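You operate a simulated robot arm through the tools that you are given. There is no shell and no other tool. Be economical: measure what you need, move in short steps, check, and stop when the job is done.

The job below is to be done with a simulated two-armed robot. You get a single attempt, and the scene is never put back.

Task
Size the onions on the rollers and put the 45-55 mm onion into the crate on the mat.
Fine: open the orange stop bar before cranking; the other two stay in their bays; crank back home and close the bar.

The check looks at the end state, three seconds after you hand in, the way a careful person would. Anything else that was tipped, shoved, dropped, spilled or broken makes it a failure.

Robot
Two 7-joint arms with fingered hands on one trunk that stands fixed in place. Base frame: the origin is at the foot of the trunk, x ahead of it, y to its left, z up; the work surface is at about z = 0.8. Readings come in m, rad, newtons and seconds.
The left shoulder is at [0.07, 0.139, 1.058], the right one opposite. With the tool pointing down near the work surface each hand reaches from about 0.46 to 0.84 m from the base axis, measured 20 degrees to its own side. Payload 3.9 kg a hand.
Tool frame (each hand has its own): the origin (TCP) lies between the finger pads and is the grasp point; the fingertips stand 0.029 m ahead of it; z points along the fingers, y is the line along which they close. The gripper opens to 0.1 m. The gripper's body begins 0.034 m behind the TCP. The gripper is a hand of 5 fingers: y runs from the thumb to the fingers, the wrist lies at [-0.015, -0.105, -0.177] in the tool frame.
Orientation is that of the tool frame in the base frame, as [roll, pitch, yaw] about the fixed x, y, z axes, in that order (R = Rz(yaw) Ry(pitch) Rx(roll)). With the fingers straight down and the wrist toward the robot, the tool's x, y and z point along [0, 1, 0], [1, 0, 0] and [0, 0, -1] of the base frame.

Tools
- The arms move only by the tool move_arm. It takes "left_series", "right_series" or both (then of equal length, played together; a hand with none holds still); each is a list of rows, each a list of 6 numbers: the turn, a rotation vector about the tool's x, y, z in degrees, then the shift along the tool's x, y, z in m. In form: [[wx, wy, wz, tx, ty, tz], ...]. A call has 1 to 20 rows; each row shifts and turns the commanded pose from where the row before left it, along the tool's axes as they then stand. Each row takes 0.2 s and may step no farther than 0.05 m and 0.15 rad from the row before; otherwise, the whole call is refused. A pose out of reach is approached as far as the arm can. The call stops where the force on the tool passes 40 N (or 10 N more than at its start, if that is more) or the arm is blocked; 0.2 s more then pass. In this call time passes only in rows, and 0.2 s behind the last. It gives the time, the measured TCP pose, the force on the tool (base axes), the opening and the grip force at its end, in the units of the frame above (readings bear some noise), with the torque about the TCP (base axes, N m) and any sound that the robot's microphone picked up.
- Cameras (640 x 400 px; columns grow to the right, rows downward): "scene" is now at [0.1285, 0.0314, 1.3724]; the picture's right is [0.36, -0.93, 0.00], its down [-0.60, -0.23, -0.77] and it looks along [0.71, 0.28, -0.64] (base axes); focal length 296 px, centre (320, 200). "left" rides on the left gripper at [-0.066, -0.086, -0.121] in its tool frame; the picture's right is [-0.76, -0.31, 0.58], its down [0.59, -0.70, 0.40] and it looks along [0.28, 0.64, 0.71] (tool axes); focal length 247 px, centre (320, 200). "right" rides on the right gripper at [0.066, -0.086, -0.121] in its tool frame; the picture's right is [-0.76, 0.31, -0.58], its down [-0.59, -0.70, 0.40] and it looks along [-0.28, 0.64, 0.71] (tool axes); focal length 247 px, centre (320, 200). There is no depth. A picture from a camera that has moved, and an enlarged one, comes with that camera's place and axes in the base frame and with its lens.
- capture(camera): a new picture of that camera. The clock stands still meanwhile.
- lift_body(by): slides the trunk up (or, below 0, down) by that many m; the arms and the scene camera ride with it, the base frame stays. It gives what a move gives, with no picture.
- finger_targets(index, middle, ring, little, thumb_bend, thumb_turn, hand): sets how far each is bent, from 0 (flat) to 1 (curled in); at 0.3 the hand is open as for a grip, at 0.7 the pads meet at the TCP. One left out holds its place. A second passes; each finger stops where it meets its share of the squeeze, and holds until it gets a number again. It is the only way to open and close the hand. It gives what a move gives, with no picture; readings hold the bend of each and the force on index, middle, ring, little, thumb and palm. thumb_turn goes from beside the hand (0) to across from the fingers (1), as for a grip.
- pan_tilt(pan, tilt): turns the head with the scene camera to pan (to the left, within 1.501 rad either way) and tilt (down, from -0.506 to 1.204), counted from straight ahead of the robot. It gives what a move gives.
- enlarge(camera, box): a new picture of the part [left, top, right, bottom] of that camera's present view, enlarged. The clock stands still meanwhile.
- close_job(): hands the job in; it is judged then, once.

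Work in short steps. Places have to be worked out from the pictures, the camera data and where the tool is seen: move nearer, look again, correct. Check each grasp and each placing, and mend what went wrong. You have 120 turns and 86 pictures in all, those below and enlarged ones among them. Open the grippers and draw the arms clear of the work before you hand the job in, unless the task says otherwise; then end with one line.

The tools are called after "Request:" as name(argument=value, ...) on one line, values as JSON. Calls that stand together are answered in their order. move_arm: Moves the arms, as the interface text tells. Its arguments: {"type":"object","properties":{"left_series":{"type":"array","items":{"type":"array","items":{"type":"number"}}},"right_series":{"type":"array","items":{"type":"array","items":{"type":"number"}}}},"required":[]} The other tools are called the same way: lift_body (by) slides the trunk up or down; finger_targets (index, middle, ring, little, thumb_bend, thumb_turn, hand) moves the fingers one by one; pan_tilt (pan, tilt) turns the head that bears the scene camera; capture (camera) takes a picture; enlarge (camera, box) takes an enlarged picture of a part of a camera's view; close_job () hands the job in.

At the start:

```text
clock: 0.0
left_tcp_pos: [0.3454, 0.3618, 1.1502]
left_tool_rot: [-3.141, 0.001, 1.964]
left_ft_force: [-0.3, -0.9, 0.1]
left_ft_torque: [0.02, 0.0, -0.02]
left_opening: 0.0998
left_finger_force: 0.0
left_shape: jaw
left_bend: [0.3, 0.3, 0.3, 0.3, 0.3, 0.98]
left_finger forces: [0.0, 0.0, 0.0, 0.0, 0.0, 0.1]
right_tcp_pos: [0.4334, -0.0003, 1.188]
right_tool_rot: [3.141, -0.003, 1.964]
right_ft_force: [0.3, -0.8, 0.1]
right_ft_torque: [-0.01, 0.02, 0.01]
right_opening: 0.0998
right_finger_force: 0.0
right_shape: jaw
right_bend: [0.3, 0.3, 0.3, 0.3, 0.3, 0.98]
right_finger forces: [0.0, 0.0, 0.0, 0.0, 0.0, 0.1]
trunk travel left (down, up): [-0.7, 0.14]
head pan, tilt: [0.374, 0.695]
```

scene: 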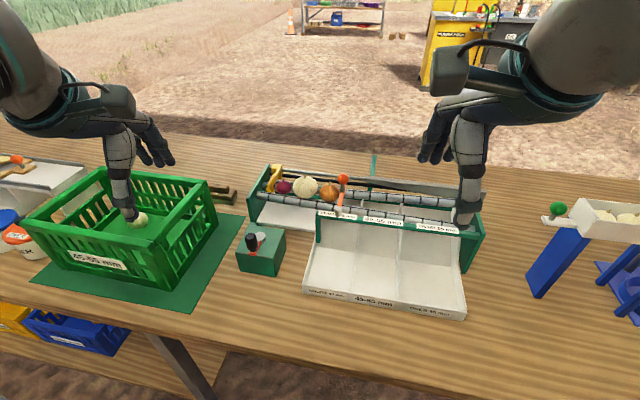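
right: 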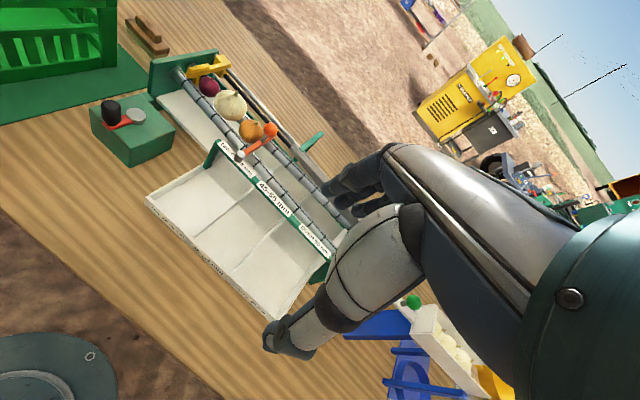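
left: 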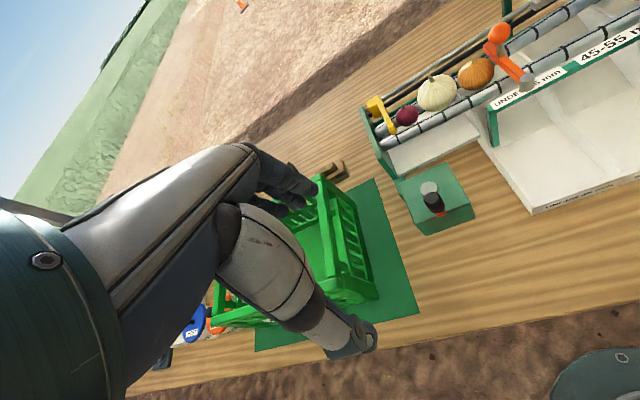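

The scene shows a roller sizer with three onions behind an orange stop bar, a green box with a crank, and a green crate on a mat. I'll enlarge the important parts.

Request:
enlarge(camera="scene", box=[220, 140, 500, 320])

Request:
enlarge(camera="right", box=[80, 30, 360, 205])

Request:
enlarge(camera="left", box=[360, 0, 640, 240])

```text
2.22 times, centred on (360, 230) of scene
camera zoom: at [0.1285, 0.0314, 1.3724], right [0.36, -0.93, 0.0], down [-0.6, -0.23, -0.77], along [0.71, 0.28, -0.64], focal length 657 px, centre (231, 133)
```

zoom: 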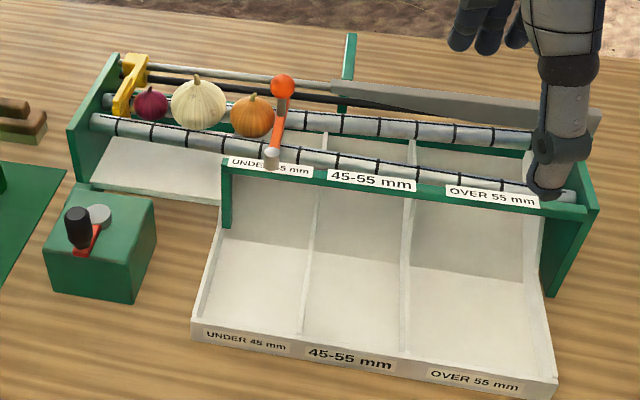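

```text
2.29 times, centred on (220, 118) of right
camera zoom: at [0.3286, 0.0267, 1.3086], right [0.58, -0.58, 0.58], down [-0.42, -0.81, -0.4], along [0.7, -0.01, -0.71], focal length 564 px, centre (549, 389)
```

zoom: 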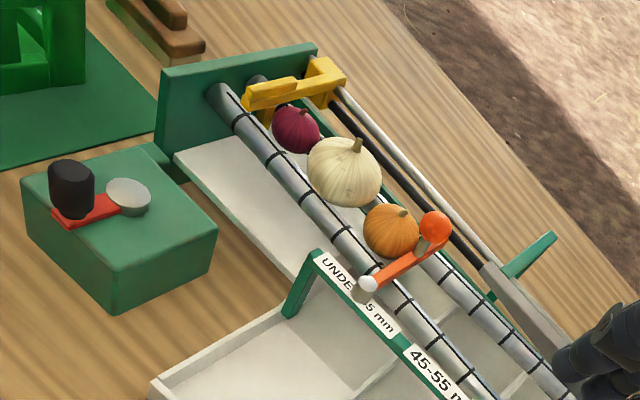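

```text
1.67 times, centred on (500, 120) of left
camera zoom: at [0.2914, 0.2686, 1.2713], right [0.01, -0.82, -0.58], down [-0.88, 0.27, -0.4], along [0.48, 0.51, -0.71], focal length 412 px, centre (20, 333)
```

zoom: 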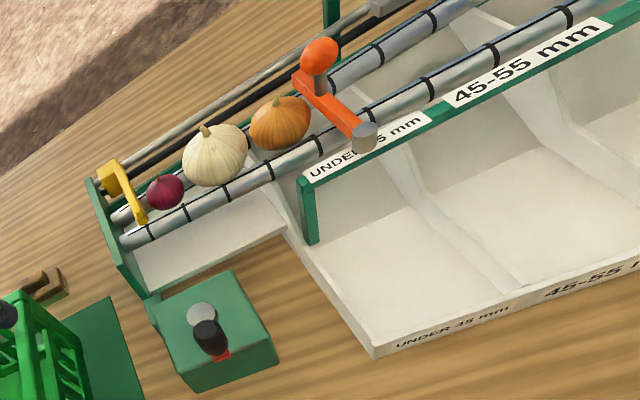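

I need to know how the bar pivots, so I'll look closer at the bar and the crank.

Request:
enlarge(camera="left", box=[470, 10, 570, 110])

Request:
enlarge(camera="scene", box=[300, 150, 400, 240])

Request:
enlarge(camera="right", box=[190, 80, 300, 180])

```text
4.00 times, centred on (520, 60) of left
camera zoom: at [0.2914, 0.2686, 1.2713], right [0.01, -0.82, -0.58], down [-0.88, 0.27, -0.4], along [0.48, 0.51, -0.71], focal length 988 px, centre (-480, 760)
```

zoom: 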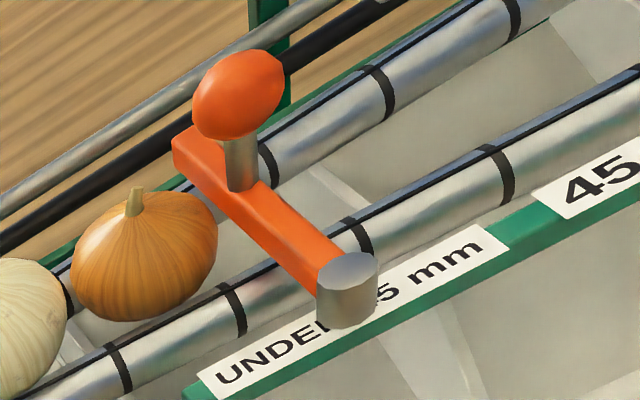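

```text
4.44 times, centred on (350, 195) of scene
camera zoom: at [0.1285, 0.0314, 1.3724], right [0.36, -0.93, 0.0], down [-0.6, -0.23, -0.77], along [0.71, 0.28, -0.64], focal length 1314 px, centre (187, 222)
```

zoom: 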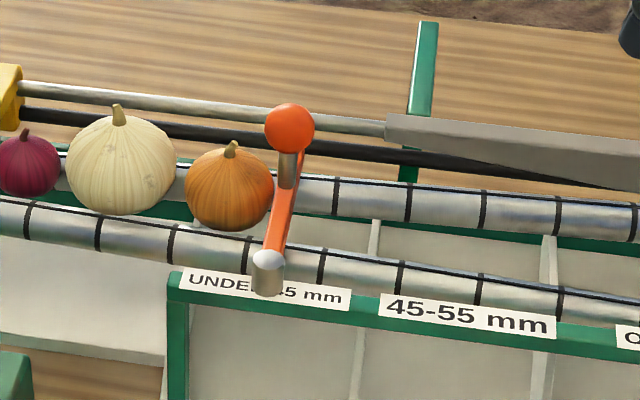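

```text
4.00 times, centred on (245, 130) of right
camera zoom: at [0.3286, 0.0267, 1.3086], right [0.58, -0.58, 0.58], down [-0.42, -0.81, -0.4], along [0.7, -0.01, -0.71], focal length 988 px, centre (620, 480)
```

zoom: 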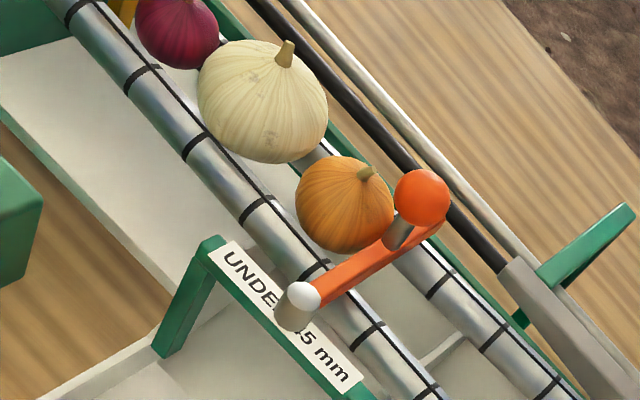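

The bar swings horizontally about the grey vertical pin at about (0.589, 0.170), and its ball handle is at about (0.636, 0.178, 0.995). It opens downstream, away from the onions. I'll move the right arm aside and bring the left hand above the ball.

Request:
move_arm(right_series=[[0, 0, 0, -0.037, -0.0153, 0], [0, 0, 0, -0.037, -0.0153, 0], [0, 0, 0, -0.037, -0.0153, 0], [0, 0, 0, -0.037, -0.0153, 0], [0, 0, 0, -0.037, -0.0153, 0]])

Request:
move_arm(left_series=[[0, 0, 0, -0.0313, 0.022, 0.0055], [0, 0, 0, -0.0313, 0.022, 0.0055], [0, 0, 0, -0.0313, 0.022, 0.0055], [0, 0, 0, -0.0313, 0.022, 0.0055], [0, 0, 0, -0.0313, 0.022, 0.0055], [0, 0, 0, -0.0313, 0.022, 0.0055], [0, 0, 0, -0.0313, 0.022, 0.0055], [0, 0, 0, -0.0313, 0.022, 0.0055], [0, 0, 0, -0.0313, 0.022, 0.0055]])

Request:
capture(camera="left")

Request:
capture(camera="scene")

```text
clock: 1.2
left_tcp_pos: [0.3448, 0.3616, 1.1504]
left_tool_rot: [3.141, 0.001, 1.965]
left_ft_force: [0.5, 0.3, -0.4]
left_ft_torque: [-0.02, 0.02, -0.01]
left_opening: 0.0997
left_finger_force: 0.0
left_shape: jaw
left_bend: [0.3, 0.3, 0.3, 0.3, 0.3, 0.98]
left_finger forces: [0.0, 0.0, 0.1, 0.0, 0.0, 0.0]
right_tcp_pos: [0.4334, -0.1014, 1.1857]
right_tool_rot: [-3.141, -0.003, 1.966]
right_ft_force: [0.5, -0.1, 0.5]
right_ft_torque: [0.02, -0.01, 0.0]
right_opening: 0.0997
right_finger_force: 0.0
right_shape: jaw
right_bend: [0.3, 0.3, 0.3, 0.3, 0.3, 0.98]
right_finger forces: [0.0, 0.0, 0.1, 0.0, 0.0, 0.0]
right hand out of reach, approached as far as the arm can: row 3, 4, 5
trunk travel left (down, up): [-0.7, 0.14]
head pan, tilt: [0.374, 0.695]
```

```text
clock: 3.2
left_tcp_pos: [0.6368, 0.1762, 1.102]
left_tool_rot: [3.141, 0.0, 1.965]
left_ft_force: [0.5, 0.6, 0.3]
left_ft_torque: [0.0, 0.02, -0.02]
left_opening: 0.1
left_finger_force: 0.1
left_shape: jaw
left_bend: [0.3, 0.3, 0.3, 0.3, 0.3, 0.98]
left_finger forces: [0.0, 0.1, 0.0, 0.0, 0.1, 0.0]
right_tcp_pos: [0.4354, -0.1018, 1.1845]
right_tool_rot: [-3.138, -0.003, 1.965]
right_ft_force: [0.1, -0.2, -0.1]
right_ft_torque: [0.01, -0.02, 0.03]
right_opening: 0.0997
right_finger_force: 0.1
right_shape: jaw
right_bend: [0.3, 0.3, 0.3, 0.3, 0.3, 0.98]
right_finger forces: [0.0, 0.0, 0.0, 0.0, 0.0, 0.0]
trunk travel left (down, up): [-0.7, 0.14]
head pan, tilt: [0.374, 0.695]
```

```text
76 pictures are left
camera left: at [0.5844, 0.0827, 1.2233], right [0.01, -0.82, -0.58], down [-0.88, 0.27, -0.4], along [0.48, 0.51, -0.71], focal length 247 px, centre (320, 200)
```

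left: 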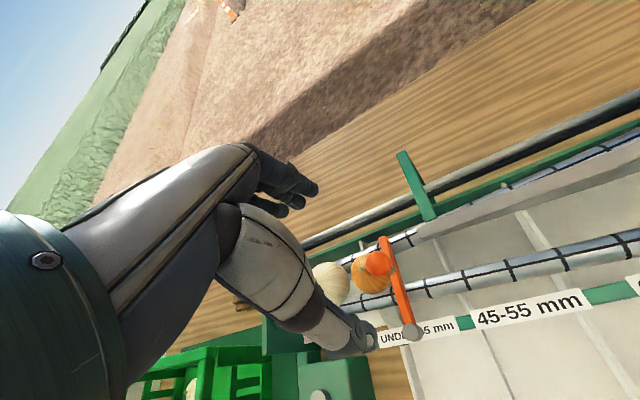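

```text
75 pictures are left
camera scene: at [0.1303, 0.0297, 1.3723], right [0.36, -0.93, 0.0], down [-0.6, -0.23, -0.77], along [0.71, 0.28, -0.64], focal length 296 px, centre (320, 200)
```

scene: 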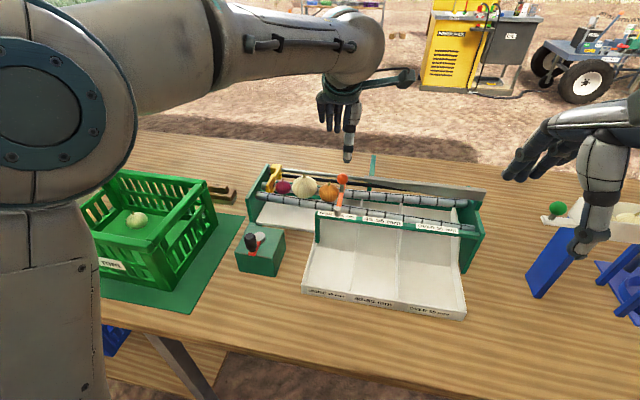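

The ball lies below the TCP, roughly 4-8 mm farther ahead in x. I'll descend to z≈1.003 with a small forward shift.

Request:
move_arm(left_series=[[0, 0, 0, -0.0005, 0.004, 0.035], [0, 0, 0, 0, 0, 0.034], [0, 0, 0, 0, 0, 0.03]])

Request:
capture(camera="left")

Request:
enlarge(camera="scene", box=[260, 110, 420, 230])

```text
clock: 4.0
left_tcp_pos: [0.6395, 0.1791, 1.0022]
left_tool_rot: [3.141, 0.002, 1.965]
left_ft_force: [0.5, 0.5, -0.7]
left_ft_torque: [-0.01, 0.01, 0.02]
left_opening: 0.0998
left_finger_force: 0.1
left_shape: jaw
left_bend: [0.3, 0.3, 0.3, 0.3, 0.3, 0.98]
left_finger forces: [0.0, 0.0, 0.1, 0.0, 0.1, 0.0]
right_tcp_pos: [0.434, -0.0998, 1.1863]
right_tool_rot: [-3.14, -0.002, 1.966]
right_ft_force: [0.6, 0.1, 0.2]
right_ft_torque: [0.01, 0.03, 0.0]
right_opening: 0.0999
right_finger_force: 0.1
right_shape: jaw
right_bend: [0.3, 0.3, 0.3, 0.3, 0.3, 0.98]
right_finger forces: [0.0, 0.0, 0.0, 0.1, 0.0, 0.0]
trunk travel left (down, up): [-0.7, 0.14]
head pan, tilt: [0.374, 0.695]
```

```text
74 pictures are left
camera left: at [0.5873, 0.0862, 1.1233], right [0.01, -0.82, -0.58], down [-0.88, 0.27, -0.4], along [0.48, 0.51, -0.71], focal length 247 px, centre (320, 200)
```

left: 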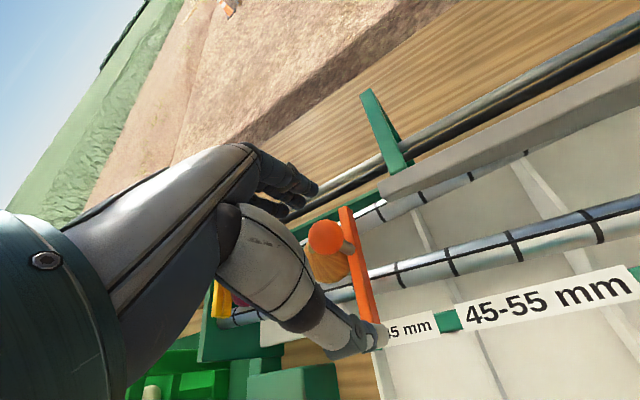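

```text
3.33 times, centred on (340, 170) of scene
camera zoom: at [0.129, 0.0314, 1.3724], right [0.36, -0.93, 0.0], down [-0.6, -0.23, -0.77], along [0.71, 0.28, -0.64], focal length 985 px, centre (253, 300)
```

zoom: 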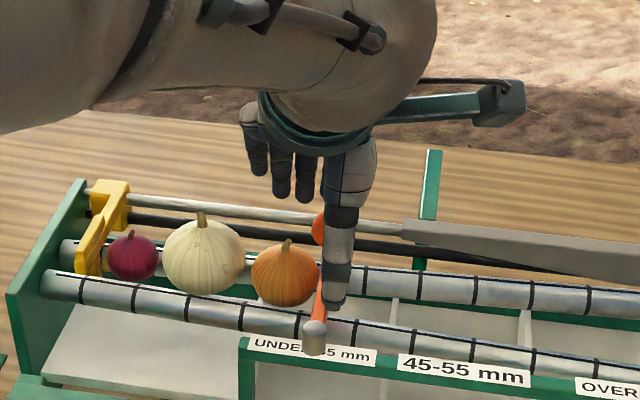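

The ball sits between thumb and fingers, and the fingertips are clear above the orange onion. I'll close the middle and ring fingers and the thumb on the ball.

Request:
finger_targets(hand="left", middle=0.68, ring=0.68, thumb_bend=0.68)

Request:
capture(camera="left")

Request:
enlarge(camera="scene", box=[260, 110, 420, 230])

```text
clock: 5.0
left_tcp_pos: [0.6402, 0.1798, 1.003]
left_tool_rot: [-3.141, -0.001, 1.965]
left_ft_force: [1.6, 2.4, 0.1]
left_ft_torque: [0.02, -0.02, 0.03]
left_opening: 0.0528
left_finger_force: 1.3
left_shape: fingers
left_bend: [0.3, 0.65, 0.68, 0.3, 0.67, 0.98]
left_finger forces: [0.0, 2.5, 0.0, 0.0, 0.6, 0.1]
right_tcp_pos: [0.4345, -0.0993, 1.186]
right_tool_rot: [-3.14, -0.002, 1.965]
right_ft_force: [0.6, 0.1, 0.5]
right_ft_torque: [0.0, 0.01, 0.02]
right_opening: 0.0999
right_finger_force: 0.0
right_shape: jaw
right_bend: [0.3, 0.3, 0.3, 0.3, 0.3, 0.98]
right_finger forces: [0.0, 0.1, 0.1, 0.0, 0.0, 0.0]
trunk travel left (down, up): [-0.7, 0.14]
head pan, tilt: [0.374, 0.695]
```

```text
72 pictures are left
camera left: at [0.5872, 0.0868, 1.1234], right [0.01, -0.82, -0.58], down [-0.88, 0.27, -0.4], along [0.48, 0.51, -0.71], focal length 247 px, centre (320, 200)
```

left: 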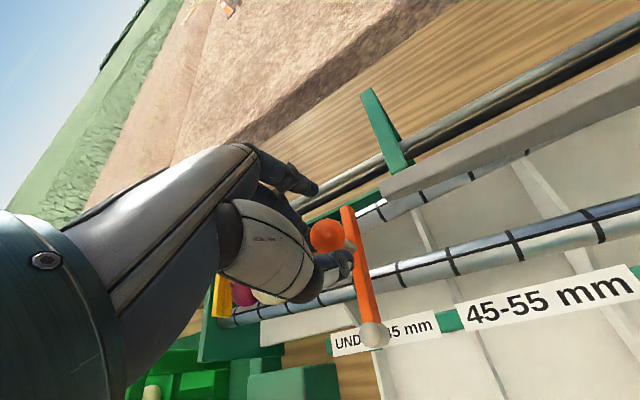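

```text
3.33 times, centred on (340, 170) of scene
camera zoom: at [0.1289, 0.032, 1.3724], right [0.36, -0.93, 0.0], down [-0.6, -0.23, -0.77], along [0.71, 0.28, -0.64], focal length 985 px, centre (253, 300)
```

zoom: 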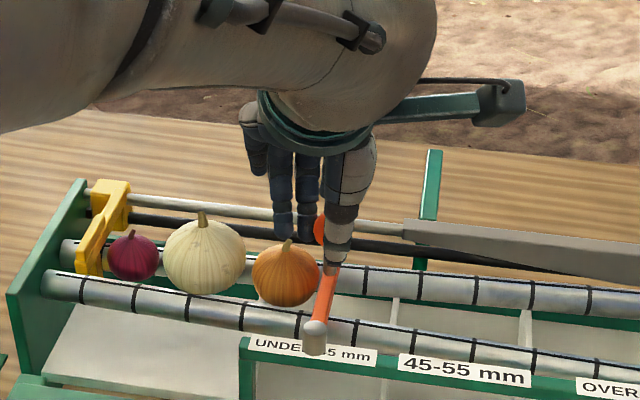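

The middle finger touches the ball and the ring finger sits just upstream of it. I'll swing it downstream along the arc in two halves.

Request:
move_arm(left_series=[[0, 0, 0, -0.0079, -0.0031, 0], [0, 0, 0, -0.0073, -0.0045, 0], [0, 0, 0, -0.0064, -0.0056, 0], [0, 0, 0, -0.0053, -0.0068, 0]])

Request:
capture(camera="left")

```text
clock: 6.0
left_tcp_pos: [0.6318, 0.1467, 1.0033]
left_tool_rot: [3.141, -0.002, 1.965]
left_ft_force: [0.1, 0.2, 0.6]
left_ft_torque: [0.02, 0.02, 0.02]
left_opening: 0.0519
left_finger_force: 0.5
left_shape: fingers
left_bend: [0.3, 0.68, 0.68, 0.3, 0.68, 0.98]
left_finger forces: [0.0, 0.2, 0.0, 0.0, 0.0, 0.0]
right_tcp_pos: [0.4329, -0.1013, 1.1867]
right_tool_rot: [-3.141, -0.002, 1.966]
right_ft_force: [-0.7, 0.3, 0.6]
right_ft_torque: [-0.04, -0.02, 0.03]
right_opening: 0.0997
right_finger_force: 0.0
right_shape: jaw
right_bend: [0.3, 0.3, 0.3, 0.3, 0.3, 0.98]
right_finger forces: [0.0, 0.1, 0.0, 0.1, 0.1, 0.1]
trunk travel left (down, up): [-0.7, 0.14]
head pan, tilt: [0.374, 0.695]
```

```text
70 pictures are left
camera left: at [0.5787, 0.053, 1.1238], right [0.01, -0.82, -0.58], down [-0.88, 0.27, -0.4], along [0.48, 0.51, -0.71], focal length 247 px, centre (320, 200)
```

left: 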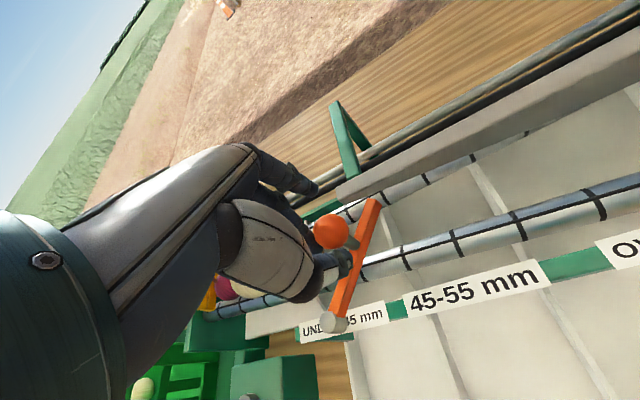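

The bar is following the hand. I'll continue the arc.

Request:
move_arm(left_series=[[0, 0, 0, -0.004, -0.0075, 0], [0, 0, 0, -0.0027, -0.0081, 0], [0, 0, 0, -0.0013, -0.0084, 0], [0, 0, 0, 0.0002, -0.0086, 0], [0, 0, 0, 0.0012, -0.0084, 0]])

Request:
capture(camera="left")

Request:
enlarge(camera="scene", box=[260, 110, 420, 230])

```text
clock: 7.2
left_tcp_pos: [0.5958, 0.1235, 1.0027]
left_tool_rot: [3.14, 0.001, 1.965]
left_ft_force: [0.1, 0.7, -0.3]
left_ft_torque: [-0.04, -0.01, -0.03]
left_opening: 0.0532
left_finger_force: 0.1
left_shape: fingers
left_bend: [0.3, 0.68, 0.68, 0.3, 0.68, 0.98]
left_finger forces: [0.4, 0.0, 0.1, 0.0, 0.0, 0.1]
right_tcp_pos: [0.4335, -0.1006, 1.1851]
right_tool_rot: [-3.14, -0.001, 1.964]
right_ft_force: [-0.2, -0.6, -0.1]
right_ft_torque: [0.0, 0.01, 0.0]
right_opening: 0.0998
right_finger_force: 0.0
right_shape: jaw
right_bend: [0.3, 0.3, 0.3, 0.3, 0.3, 0.98]
right_finger forces: [0.0, 0.1, 0.1, 0.0, 0.0, 0.0]
trunk travel left (down, up): [-0.7, 0.14]
head pan, tilt: [0.374, 0.695]
```

```text
69 pictures are left
camera left: at [0.5439, 0.031, 1.1238], right [0.01, -0.82, -0.58], down [-0.88, 0.27, -0.4], along [0.48, 0.51, -0.71], focal length 247 px, centre (320, 200)
```

left: 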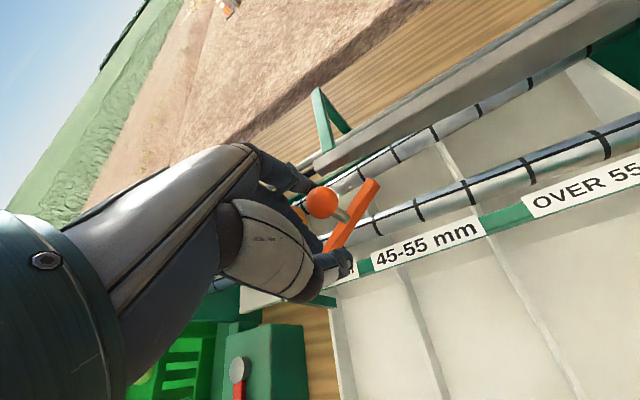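

```text
3.33 times, centred on (340, 170) of scene
camera zoom: at [0.1284, 0.0314, 1.3725], right [0.36, -0.93, 0.0], down [-0.6, -0.23, -0.77], along [0.71, 0.28, -0.64], focal length 985 px, centre (253, 300)
```

zoom: 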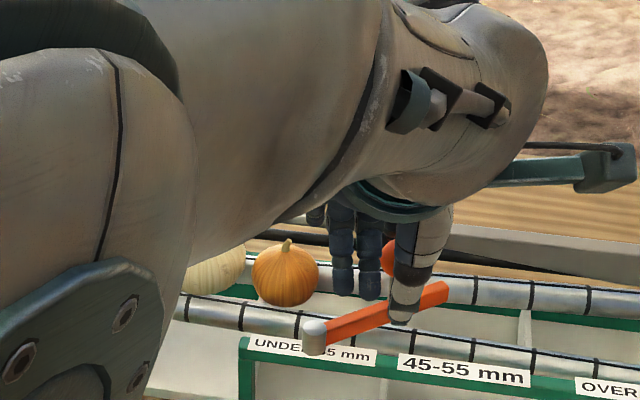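

The bar is at about -50°, but the ball has slipped forward of the middle finger. I'll lift, open, re-centre on the ball at about (0.629, 0.121), and use all the fingers.

Request:
move_arm(left_series=[[0, 0, 0, 0, 0, -0.04]])

Request:
finger_targets(hand="left", index=0.3, middle=0.3, ring=0.3, little=0.3, thumb_bend=0.3)

Request:
capture(camera="left")

```text
clock: 7.6
left_tcp_pos: [0.5953, 0.124, 1.0432]
left_tool_rot: [3.141, -0.001, 1.966]
left_ft_force: [-0.5, -0.2, -0.2]
left_ft_torque: [-0.03, 0.04, 0.0]
left_opening: 0.0522
left_finger_force: 0.2
left_shape: fingers
left_bend: [0.3, 0.68, 0.68, 0.3, 0.68, 0.98]
left_finger forces: [0.0, 0.1, 0.0, 0.0, 0.0, 0.0]
right_tcp_pos: [0.4317, -0.1003, 1.1849]
right_tool_rot: [3.141, -0.001, 1.966]
right_ft_force: [-0.6, 0.0, 0.1]
right_ft_torque: [0.01, 0.03, 0.03]
right_opening: 0.0997
right_finger_force: 0.0
right_shape: jaw
right_bend: [0.3, 0.3, 0.3, 0.3, 0.3, 0.98]
right_finger forces: [0.0, 0.0, 0.1, 0.0, 0.0, 0.0]
trunk travel left (down, up): [-0.7, 0.14]
head pan, tilt: [0.374, 0.695]
```

```text
clock: 8.6
left_tcp_pos: [0.5977, 0.1259, 1.0431]
left_tool_rot: [-3.141, 0.0, 1.965]
left_ft_force: [-0.1, 0.2, 0.8]
left_ft_torque: [0.0, 0.0, -0.02]
left_opening: 0.0989
left_finger_force: 0.0
left_shape: fingers
left_bend: [0.3, 0.3, 0.3, 0.3, 0.3, 0.98]
left_finger forces: [0.1, 0.0, 0.1, 0.0, 0.1, 0.0]
right_tcp_pos: [0.4336, -0.0997, 1.1857]
right_tool_rot: [-3.14, -0.001, 1.965]
right_ft_force: [0.0, -0.5, -1.2]
right_ft_torque: [0.01, -0.01, 0.02]
right_opening: 0.0996
right_finger_force: 0.1
right_shape: jaw
right_bend: [0.3, 0.3, 0.3, 0.3, 0.3, 0.98]
right_finger forces: [0.0, 0.0, 0.0, 0.1, 0.0, 0.0]
trunk travel left (down, up): [-0.7, 0.14]
head pan, tilt: [0.374, 0.695]
```

```text
67 pictures are left
camera left: at [0.5441, 0.0321, 1.164], right [0.01, -0.82, -0.58], down [-0.88, 0.27, -0.4], along [0.48, 0.51, -0.71], focal length 247 px, centre (320, 200)
```

left: 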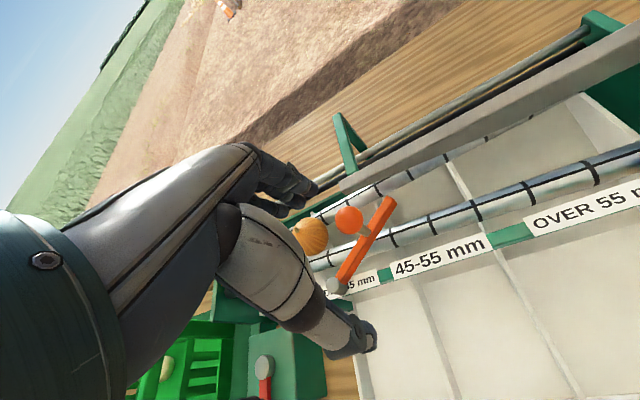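

The ball is confirmed at (0.630, 0.123). I'll centre over it, descend, and grip with all the fingers.

Request:
move_arm(left_series=[[0, 0, 0, -0.0165, 0.0295, 0], [0, 0, 0, 0, 0, 0.041]])

Request:
finger_targets(hand="left", index=0.68, middle=0.68, ring=0.68, little=0.68, thumb_bend=0.68)

Request:
capture(camera="left")

```text
clock: 9.2
left_tcp_pos: [0.6307, 0.1211, 1.003]
left_tool_rot: [3.14, 0.014, 1.969]
left_ft_force: [0.9, 0.5, 0.9]
left_ft_torque: [-0.02, 0.01, -0.01]
left_opening: 0.099
left_finger_force: 0.5
left_shape: fingers
left_bend: [0.3, 0.3, 0.3, 0.3, 0.3, 0.98]
left_finger forces: [0.5, 0.0, 0.0, 0.1, 0.1, 0.0]
right_tcp_pos: [0.433, -0.1002, 1.1856]
right_tool_rot: [3.141, -0.002, 1.965]
right_ft_force: [0.4, 0.4, -0.4]
right_ft_torque: [0.03, -0.02, 0.01]
right_opening: 0.0998
right_finger_force: 0.0
right_shape: jaw
right_bend: [0.3, 0.3, 0.3, 0.3, 0.3, 0.98]
right_finger forces: [0.0, 0.1, 0.0, 0.0, 0.1, 0.0]
trunk travel left (down, up): [-0.7, 0.14]
head pan, tilt: [0.374, 0.695]
```

```text
clock: 10.2
left_tcp_pos: [0.632, 0.1233, 1.0022]
left_tool_rot: [-3.141, 0.009, 1.973]
left_ft_force: [9.0, 3.4, 12.3]
left_ft_torque: [0.13, -0.64, 0.05]
left_opening: 0.0533
left_finger_force: 8.1
left_shape: fingers
left_bend: [0.33, 0.64, 0.68, 0.68, 0.66, 0.97]
left_finger forces: [11.3, 2.9, 0.0, 0.0, 2.3, 0.2]
right_tcp_pos: [0.4342, -0.0994, 1.1853]
right_tool_rot: [3.141, -0.001, 1.966]
right_ft_force: [-0.3, 0.2, -0.1]
right_ft_torque: [0.02, -0.01, 0.02]
right_opening: 0.1001
right_finger_force: 0.0
right_shape: jaw
right_bend: [0.3, 0.3, 0.3, 0.3, 0.3, 0.98]
right_finger forces: [0.0, 0.0, 0.0, 0.0, 0.0, 0.0]
trunk travel left (down, up): [-0.7, 0.14]
head pan, tilt: [0.374, 0.695]
```

```text
66 pictures are left
camera left: at [0.5789, 0.0317, 1.1246], right [0.02, -0.82, -0.57], down [-0.88, 0.26, -0.41], along [0.48, 0.5, -0.72], focal length 247 px, centre (320, 200)
```

left: 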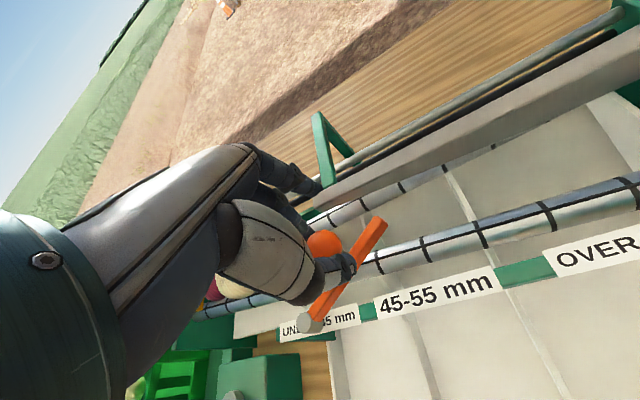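

The index finger snagged behind the grey guide plate (11 N). I'll release it, lift, curl the index out of the way, and retry with the other fingers.

Request:
finger_targets(hand="left", index=0.28, middle=0.4, ring=0.4, little=0.4, thumb_bend=0.4)

Request:
move_arm(left_series=[[0, 0, 0, 0, 0, -0.045]])

Request:
finger_targets(hand="left", index=1.0)

Request:
capture(camera="left")

Request:
enlarge(camera="scene", box=[260, 80, 460, 230])

```text
clock: 11.2
left_tcp_pos: [0.6304, 0.1231, 0.9997]
left_tool_rot: [-3.138, 0.008, 1.971]
left_ft_force: [-0.8, 1.1, 0.0]
left_ft_torque: [0.01, 0.02, 0.01]
left_opening: 0.0898
left_finger_force: 0.1
left_shape: fingers
left_bend: [0.28, 0.4, 0.4, 0.4, 0.4, 0.97]
left_finger forces: [0.0, 0.0, 0.0, 0.0, 0.1, 0.0]
right_tcp_pos: [0.4329, -0.0996, 1.1853]
right_tool_rot: [-3.14, -0.002, 1.966]
right_ft_force: [0.3, -0.4, 0.1]
right_ft_torque: [-0.01, -0.01, 0.0]
right_opening: 0.1
right_finger_force: 0.1
right_shape: jaw
right_bend: [0.3, 0.3, 0.3, 0.3, 0.3, 0.98]
right_finger forces: [0.0, 0.0, 0.1, 0.0, 0.0, 0.0]
trunk travel left (down, up): [-0.7, 0.14]
head pan, tilt: [0.374, 0.695]
```

```text
clock: 11.6
left_tcp_pos: [0.6301, 0.1189, 1.0453]
left_tool_rot: [-3.141, -0.004, 1.965]
left_ft_force: [0.0, -0.2, 0.1]
left_ft_torque: [0.01, -0.01, -0.01]
left_opening: 0.0897
left_finger_force: 0.1
left_shape: fingers
left_bend: [0.28, 0.4, 0.4, 0.4, 0.4, 0.98]
left_finger forces: [0.0, 0.0, 0.0, 0.0, 0.0, 0.0]
right_tcp_pos: [0.4322, -0.1008, 1.186]
right_tool_rot: [3.141, -0.002, 1.965]
right_ft_force: [0.8, 0.4, -0.4]
right_ft_torque: [0.02, -0.01, 0.0]
right_opening: 0.0996
right_finger_force: 0.0
right_shape: jaw
right_bend: [0.3, 0.3, 0.3, 0.3, 0.3, 0.98]
right_finger forces: [0.1, 0.1, 0.0, 0.0, 0.0, 0.0]
trunk travel left (down, up): [-0.7, 0.14]
head pan, tilt: [0.374, 0.695]
```

```text
clock: 12.6
left_tcp_pos: [0.6316, 0.1196, 1.0453]
left_tool_rot: [-3.14, 0.0, 1.965]
left_ft_force: [0.0, -0.5, -0.3]
left_ft_torque: [0.02, 0.02, 0.01]
left_opening: 0.0442
left_finger_force: 0.2
left_shape: fingers
left_bend: [1.0, 0.4, 0.4, 0.4, 0.4, 0.98]
left_finger forces: [0.0, 0.0, 0.0, 0.0, 0.1, 0.0]
right_tcp_pos: [0.4329, -0.0999, 1.1863]
right_tool_rot: [3.14, -0.002, 1.966]
right_ft_force: [-0.1, -1.0, 0.3]
right_ft_torque: [0.01, 0.04, 0.01]
right_opening: 0.0998
right_finger_force: 0.1
right_shape: jaw
right_bend: [0.3, 0.3, 0.3, 0.3, 0.3, 0.98]
right_finger forces: [0.0, 0.0, 0.0, 0.1, 0.0, 0.0]
trunk travel left (down, up): [-0.7, 0.14]
head pan, tilt: [0.374, 0.695]
```

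```text
65 pictures are left
camera left: at [0.5787, 0.0274, 1.1671], right [0.01, -0.82, -0.58], down [-0.88, 0.27, -0.4], along [0.48, 0.51, -0.71], focal length 247 px, centre (320, 200)
```

left: 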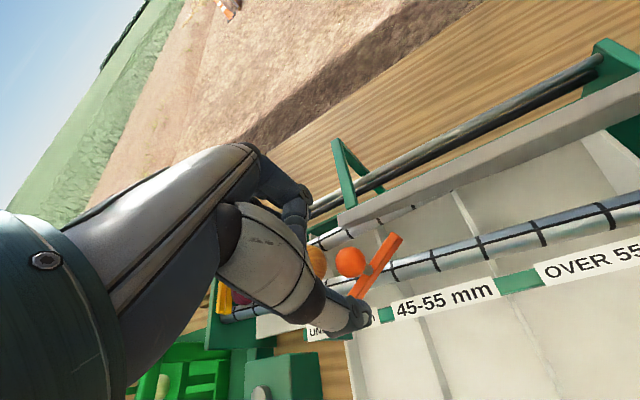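

```text
2.67 times, centred on (360, 155) of scene
camera zoom: at [0.1283, 0.0314, 1.3725], right [0.36, -0.93, 0.0], down [-0.6, -0.23, -0.77], along [0.71, 0.28, -0.64], focal length 788 px, centre (213, 320)
```

zoom: 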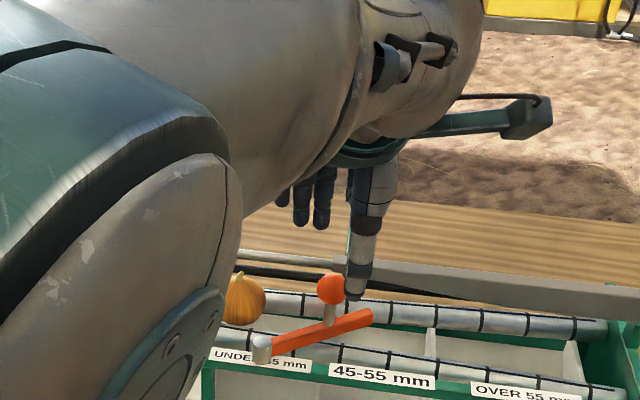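

The index finger is curled and the ball at (0.624, 0.121) is nearly centred under the TCP. I'll descend with a small backward shift and grip with the middle, ring and little fingers and the thumb.

Request:
move_arm(left_series=[[0, 0, 0, 0.002, -0.007, 0], [0, 0, 0, 0, 0, 0.04]])

Request:
finger_targets(hand="left", middle=0.68, ring=0.68, little=0.68, thumb_bend=0.62)

Request:
capture(camera="left")

```text
clock: 13.2
left_tcp_pos: [0.6272, 0.1219, 1.0134]
left_tool_rot: [3.139, 0.029, 1.97]
left_ft_force: [0.2, 0.0, -0.8]
left_ft_torque: [0.0, -0.01, -0.01]
left_opening: 0.0442
left_finger_force: 0.0
left_shape: fingers
left_bend: [1.0, 0.4, 0.4, 0.4, 0.4, 0.98]
left_finger forces: [0.1, 0.0, 0.0, 0.1, 0.0, 0.0]
right_tcp_pos: [0.4341, -0.0998, 1.1841]
right_tool_rot: [-3.14, -0.002, 1.963]
right_ft_force: [-0.1, -0.1, -0.1]
right_ft_torque: [0.0, 0.0, -0.01]
right_opening: 0.1
right_finger_force: 0.0
right_shape: jaw
right_bend: [0.3, 0.3, 0.3, 0.3, 0.3, 0.98]
right_finger forces: [0.0, 0.1, 0.1, 0.1, 0.0, 0.0]
trunk travel left (down, up): [-0.7, 0.14]
head pan, tilt: [0.374, 0.695]
```

```text
clock: 14.2
left_tcp_pos: [0.6249, 0.1244, 1.0112]
left_tool_rot: [-3.138, 0.026, 1.979]
left_ft_force: [0.3, -0.4, 2.3]
left_ft_torque: [-0.04, 0.01, 0.01]
left_opening: 0.0363
left_finger_force: 1.4
left_shape: fingers
left_bend: [1.0, 0.67, 0.68, 0.68, 0.62, 0.97]
left_finger forces: [0.0, 0.8, 0.0, 0.0, 1.0, 0.0]
right_tcp_pos: [0.4333, -0.1003, 1.1858]
right_tool_rot: [-3.141, -0.002, 1.964]
right_ft_force: [0.1, -0.3, 0.2]
right_ft_torque: [0.02, 0.0, 0.02]
right_opening: 0.1002
right_finger_force: 0.1
right_shape: jaw
right_bend: [0.3, 0.3, 0.3, 0.3, 0.3, 0.98]
right_finger forces: [0.0, 0.1, 0.0, 0.1, 0.1, 0.0]
trunk travel left (down, up): [-0.7, 0.14]
head pan, tilt: [0.374, 0.695]
```

```text
63 pictures are left
camera left: at [0.5721, 0.0349, 1.1334], right [0.02, -0.83, -0.56], down [-0.88, 0.25, -0.41], along [0.48, 0.5, -0.72], focal length 247 px, centre (320, 200)
```

left: 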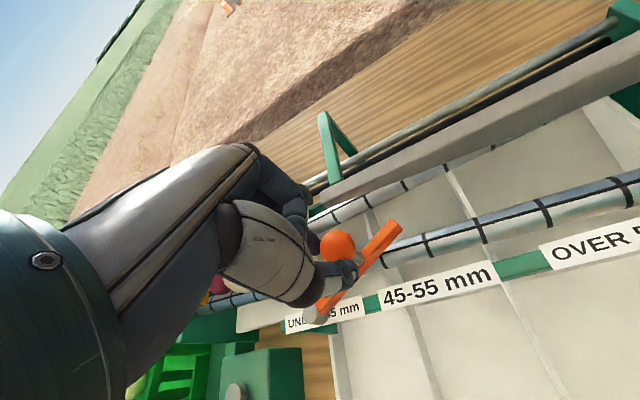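

The ball is held between the middle finger and thumb, so I'll pull it further round the arc.

Request:
move_arm(left_series=[[0, 0, 0, -0.0018, -0.0099, 0], [0, 0, 0, 0, -0.01, 0], [0, 0, 0, 0.0017, -0.0098, 0], [0, 0, 0, 0.0033, -0.0094, 0]])

Request:
capture(camera="left")

```text
clock: 15.2
left_tcp_pos: [0.5881, 0.1169, 1.0056]
left_tool_rot: [-3.125, 0.029, 1.982]
left_ft_force: [-0.2, -0.5, 0.4]
left_ft_torque: [0.01, 0.01, 0.01]
left_opening: 0.0362
left_finger_force: 0.0
left_shape: fingers
left_bend: [1.0, 0.68, 0.68, 0.68, 0.62, 0.98]
left_finger forces: [0.0, 0.0, 0.0, 0.0, 0.0, 0.0]
right_tcp_pos: [0.4327, -0.0993, 1.1863]
right_tool_rot: [3.141, -0.003, 1.965]
right_ft_force: [-0.1, -0.4, 0.8]
right_ft_torque: [0.0, -0.01, -0.02]
right_opening: 0.0997
right_finger_force: 0.1
right_shape: jaw
right_bend: [0.3, 0.3, 0.3, 0.3, 0.3, 0.98]
right_finger forces: [0.0, 0.0, 0.0, 0.0, 0.1, 0.0]
trunk travel left (down, up): [-0.7, 0.14]
head pan, tilt: [0.374, 0.695]
```

```text
62 pictures are left
camera left: at [0.5367, 0.0269, 1.1302], right [0.02, -0.84, -0.55], down [-0.88, 0.24, -0.41], along [0.47, 0.49, -0.73], focal length 247 px, centre (320, 200)
```

left: 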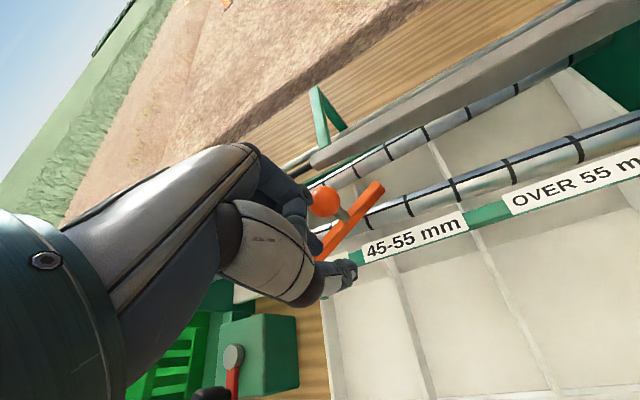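

The ball slipped out on the index side again. I'll use a wall of all four curled fingers on the far side of the ball, with the thumb open, and drag it toward the robot.

Request:
move_arm(left_series=[[0, 0, 0, 0, 0, -0.045]])

Request:
finger_targets(hand="left", index=0.66, middle=0.66, ring=0.66, little=0.66, thumb_bend=0.2)

Request:
move_arm(left_series=[[0, 0, 0, -0.0109, 0.03, 0], [0, 0, 0, -0.0109, 0.03, 0]])

Request:
capture(camera="left")

Request:
enlarge(camera="scene", box=[260, 80, 460, 230])

```text
clock: 15.6
left_tcp_pos: [0.5835, 0.1086, 1.0503]
left_tool_rot: [-3.141, 0.006, 1.966]
left_ft_force: [-0.4, 0.3, 1.1]
left_ft_torque: [0.0, -0.03, -0.02]
left_opening: 0.0366
left_finger_force: 0.1
left_shape: fingers
left_bend: [1.0, 0.68, 0.68, 0.68, 0.62, 0.98]
left_finger forces: [0.0, 0.0, 0.0, 0.0, 0.0, 0.0]
right_tcp_pos: [0.4308, -0.1008, 1.1868]
right_tool_rot: [3.14, -0.002, 1.965]
right_ft_force: [-0.7, 0.2, 0.3]
right_ft_torque: [-0.01, -0.01, -0.03]
right_opening: 0.1
right_finger_force: 0.1
right_shape: jaw
right_bend: [0.3, 0.3, 0.3, 0.3, 0.3, 0.98]
right_finger forces: [0.0, 0.0, 0.1, 0.0, 0.1, 0.0]
trunk travel left (down, up): [-0.7, 0.14]
head pan, tilt: [0.374, 0.695]
```

```text
clock: 16.6
left_tcp_pos: [0.5854, 0.1087, 1.0516]
left_tool_rot: [-3.138, 0.006, 1.966]
left_ft_force: [-0.1, 0.0, 0.1]
left_ft_torque: [-0.01, -0.02, 0.02]
left_opening: 0.0582
left_finger_force: 0.0
left_shape: fingers
left_bend: [0.66, 0.66, 0.66, 0.66, 0.2, 0.98]
left_finger forces: [0.0, 0.0, 0.0, 0.0, 0.1, 0.1]
right_tcp_pos: [0.4346, -0.1001, 1.1866]
right_tool_rot: [-3.14, -0.002, 1.965]
right_ft_force: [-0.2, -0.3, 1.8]
right_ft_torque: [-0.01, -0.03, -0.01]
right_opening: 0.0999
right_finger_force: 0.2
right_shape: jaw
right_bend: [0.3, 0.3, 0.3, 0.3, 0.3, 0.98]
right_finger forces: [0.0, 0.1, 0.0, 0.0, 0.1, 0.0]
trunk travel left (down, up): [-0.7, 0.14]
head pan, tilt: [0.374, 0.695]
```

```text
clock: 17.2
left_tcp_pos: [0.6504, 0.1138, 1.0552]
left_tool_rot: [3.139, 0.013, 1.971]
left_ft_force: [-0.2, 0.0, 0.2]
left_ft_torque: [-0.01, 0.04, -0.04]
left_opening: 0.0584
left_finger_force: 0.0
left_shape: fingers
left_bend: [0.66, 0.66, 0.66, 0.66, 0.2, 0.98]
left_finger forces: [0.1, 0.1, 0.0, 0.0, 0.0, 0.0]
right_tcp_pos: [0.435, -0.1, 1.1842]
right_tool_rot: [-3.139, -0.002, 1.963]
right_ft_force: [-0.2, 1.3, 0.0]
right_ft_torque: [0.02, -0.01, 0.02]
right_opening: 0.1
right_finger_force: 0.2
right_shape: jaw
right_bend: [0.3, 0.3, 0.3, 0.3, 0.3, 0.98]
right_finger forces: [0.0, 0.1, 0.1, 0.1, 0.0, 0.0]
trunk travel left (down, up): [-0.7, 0.14]
head pan, tilt: [0.374, 0.695]
```

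```text
61 pictures are left
camera left: at [0.5973, 0.0228, 1.1769], right [0.02, -0.82, -0.57], down [-0.87, 0.26, -0.41], along [0.49, 0.5, -0.72], focal length 247 px, centre (320, 200)
```

left: 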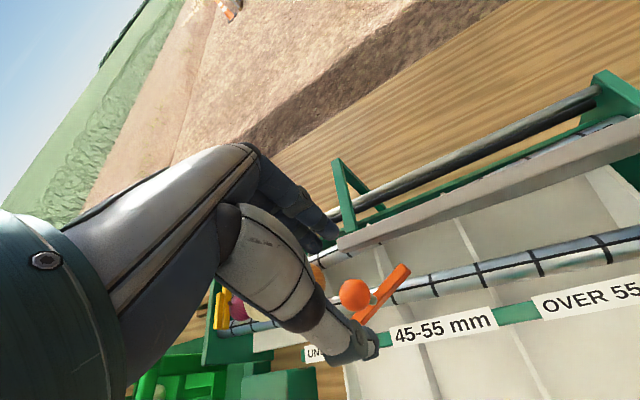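

```text
2.67 times, centred on (360, 155) of scene
camera zoom: at [0.1298, 0.0316, 1.3723], right [0.36, -0.93, 0.0], down [-0.6, -0.23, -0.77], along [0.71, 0.28, -0.64], focal length 788 px, centre (213, 320)
```

zoom: 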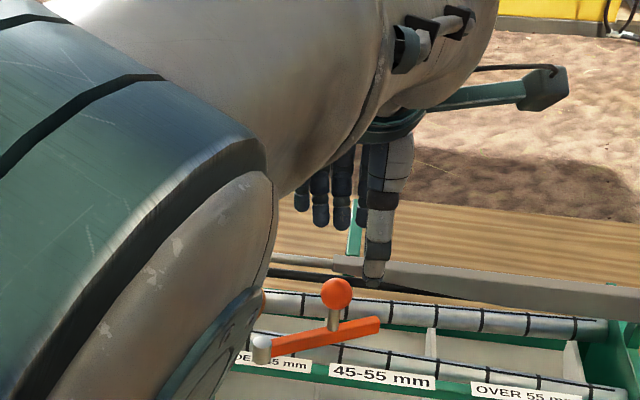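

Re-triangulating with both cameras puts the ball lower, at about (0.628, 0.121, 0.985), so I was gripping too high. I'll descend with the finger wall just beyond it.

Request:
move_arm(left_series=[[0, 0, 0, 0.002, 0.0085, 0.02], [0, 0, 0, 0, 0, 0.02], [0, 0, 0, 0, 0, 0.02]])

Request:
capture(camera="left")

Request:
enlarge(camera="scene", box=[260, 80, 460, 230])

```text
clock: 18.0
left_tcp_pos: [0.6607, 0.1271, 1.0129]
left_tool_rot: [3.128, 0.063, 1.989]
left_ft_force: [3.6, -1.9, 18.3]
left_ft_torque: [-0.05, -0.38, -0.09]
left_opening: 0.058
left_finger_force: 9.8
left_shape: fingers
left_bend: [0.67, 0.66, 0.66, 0.66, 0.2, 0.98]
left_finger forces: [18.4, 0.1, 0.1, 0.0, 0.1, 0.0]
right_tcp_pos: [0.4301, -0.1003, 1.1863]
right_tool_rot: [3.141, -0.003, 1.966]
right_ft_force: [-0.1, -0.5, 0.3]
right_ft_torque: [0.02, -0.02, 0.02]
right_opening: 0.0997
right_finger_force: 0.1
right_shape: jaw
right_bend: [0.3, 0.3, 0.3, 0.3, 0.3, 0.98]
right_finger forces: [0.0, 0.1, 0.1, 0.1, 0.1, 0.0]
trunk travel left (down, up): [-0.7, 0.14]
head pan, tilt: [0.374, 0.695]
```

```text
59 pictures are left
camera left: at [0.6045, 0.0391, 1.1376], right [0.05, -0.84, -0.53], down [-0.87, 0.23, -0.44], along [0.5, 0.48, -0.72], focal length 247 px, centre (320, 200)
```

left: 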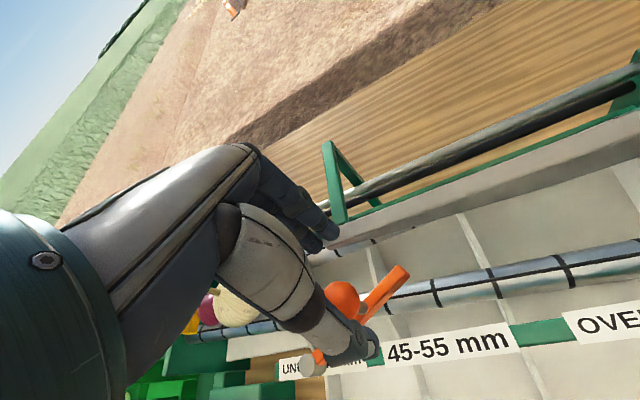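

```text
2.67 times, centred on (360, 155) of scene
camera zoom: at [0.1257, 0.0306, 1.3732], right [0.36, -0.93, 0.0], down [-0.59, -0.23, -0.77], along [0.72, 0.28, -0.64], focal length 788 px, centre (213, 320)
```

zoom: 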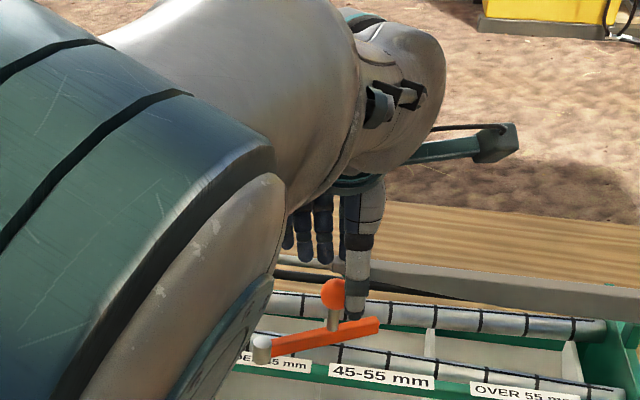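

The index finger landed on the guide plate. I'll lift off, curl it fully, and use the middle, ring and little fingers as the wall, a bit closer to the ball.

Request:
move_arm(left_series=[[0, 0, 0, 0, 0, -0.035]])

Request:
finger_targets(hand="left", index=1.0)

Request:
capture(camera="left")

```text
clock: 18.4
left_tcp_pos: [0.6587, 0.1312, 1.0232]
left_tool_rot: [-3.124, 0.022, 1.992]
left_ft_force: [0.2, 0.2, -0.2]
left_ft_torque: [0.0, 0.0, 0.01]
left_opening: 0.0586
left_finger_force: 0.0
left_shape: fingers
left_bend: [0.66, 0.66, 0.66, 0.66, 0.2, 0.98]
left_finger forces: [0.0, 0.0, 0.1, 0.0, 0.0, 0.0]
right_tcp_pos: [0.4339, -0.0994, 1.1853]
right_tool_rot: [-3.138, -0.002, 1.965]
right_ft_force: [0.5, 0.5, -0.6]
right_ft_torque: [-0.01, 0.0, -0.01]
right_opening: 0.0998
right_finger_force: 0.1
right_shape: jaw
right_bend: [0.3, 0.3, 0.3, 0.3, 0.3, 0.98]
right_finger forces: [0.0, 0.0, 0.0, 0.0, 0.0, 0.0]
trunk travel left (down, up): [-0.7, 0.14]
head pan, tilt: [0.374, 0.695]
```

```text
clock: 19.4
left_tcp_pos: [0.6582, 0.1284, 1.029]
left_tool_rot: [-3.132, 0.027, 1.988]
left_ft_force: [-1.2, -0.2, -0.2]
left_ft_torque: [0.02, -0.02, -0.01]
left_opening: 0.0501
left_finger_force: 0.1
left_shape: fingers
left_bend: [1.0, 0.66, 0.66, 0.66, 0.2, 0.98]
left_finger forces: [0.0, 0.0, 0.1, 0.1, 0.0, 0.0]
right_tcp_pos: [0.4325, -0.0995, 1.1858]
right_tool_rot: [-3.141, 0.0, 1.964]
right_ft_force: [0.5, 0.0, 0.0]
right_ft_torque: [0.0, -0.03, -0.03]
right_opening: 0.0999
right_finger_force: 0.1
right_shape: jaw
right_bend: [0.3, 0.3, 0.3, 0.3, 0.3, 0.98]
right_finger forces: [0.0, 0.0, 0.0, 0.1, 0.1, 0.0]
trunk travel left (down, up): [-0.7, 0.14]
head pan, tilt: [0.374, 0.695]
```

```text
57 pictures are left
camera left: at [0.6065, 0.037, 1.1524], right [0.03, -0.83, -0.55], down [-0.88, 0.24, -0.41], along [0.48, 0.5, -0.73], focal length 247 px, centre (320, 200)
```

left: 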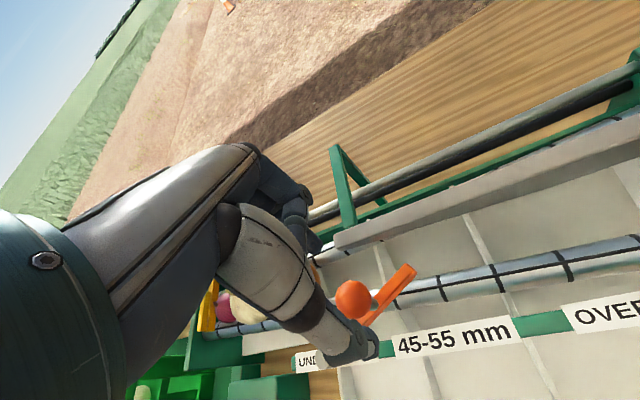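

The ball is confirmed at (0.6285, 0.1215). I'll descend with the three-finger wall just behind it.

Request:
move_arm(left_series=[[0, 0, 0, -0.003, -0.006, 0.017], [0, 0, 0, 0, 0, 0.018]])

Request:
capture(camera="left")

Request:
capture(camera="scene")

```text
clock: 20.0
left_tcp_pos: [0.6554, 0.1239, 1.0036]
left_tool_rot: [-3.129, 0.065, 1.995]
left_ft_force: [-0.3, 2.0, 1.6]
left_ft_torque: [0.02, -0.01, 0.04]
left_opening: 0.0502
left_finger_force: 1.0
left_shape: fingers
left_bend: [1.0, 0.66, 0.66, 0.66, 0.2, 0.98]
left_finger forces: [0.0, 1.8, 0.1, 0.0, 0.1, 0.0]
right_tcp_pos: [0.4333, -0.1003, 1.1858]
right_tool_rot: [-3.141, -0.001, 1.966]
right_ft_force: [-0.6, -0.5, 0.3]
right_ft_torque: [0.02, 0.01, -0.02]
right_opening: 0.0997
right_finger_force: 0.1
right_shape: jaw
right_bend: [0.3, 0.3, 0.3, 0.3, 0.3, 0.98]
right_finger forces: [0.0, 0.0, 0.1, 0.1, 0.0, 0.0]
trunk travel left (down, up): [-0.7, 0.14]
head pan, tilt: [0.374, 0.695]
```

```text
56 pictures are left
camera left: at [0.6019, 0.038, 1.1297], right [0.04, -0.85, -0.52], down [-0.88, 0.22, -0.43], along [0.48, 0.48, -0.74], focal length 247 px, centre (320, 200)
```

left: 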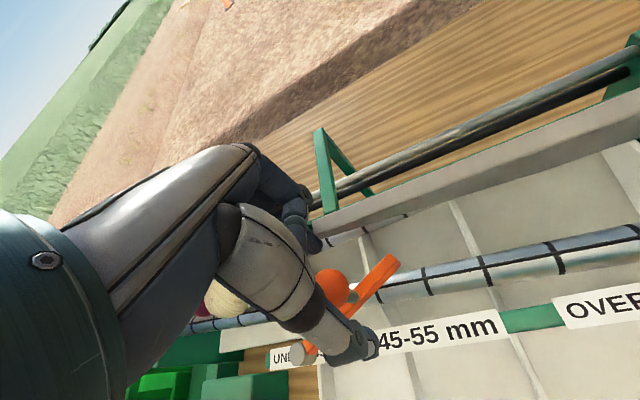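

```text
55 pictures are left
camera scene: at [0.1278, 0.0322, 1.3726], right [0.36, -0.93, 0.0], down [-0.6, -0.23, -0.77], along [0.72, 0.28, -0.64], focal length 296 px, centre (320, 200)
```

scene: 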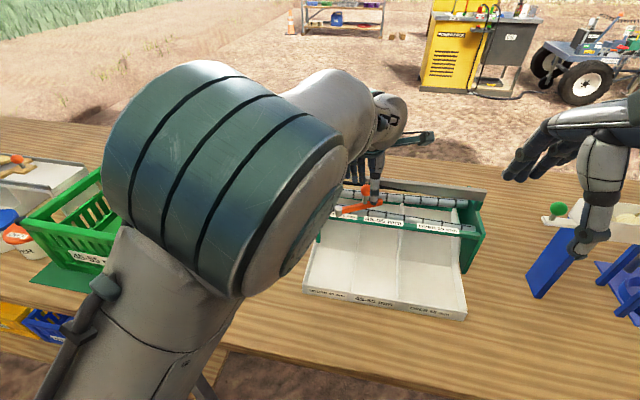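

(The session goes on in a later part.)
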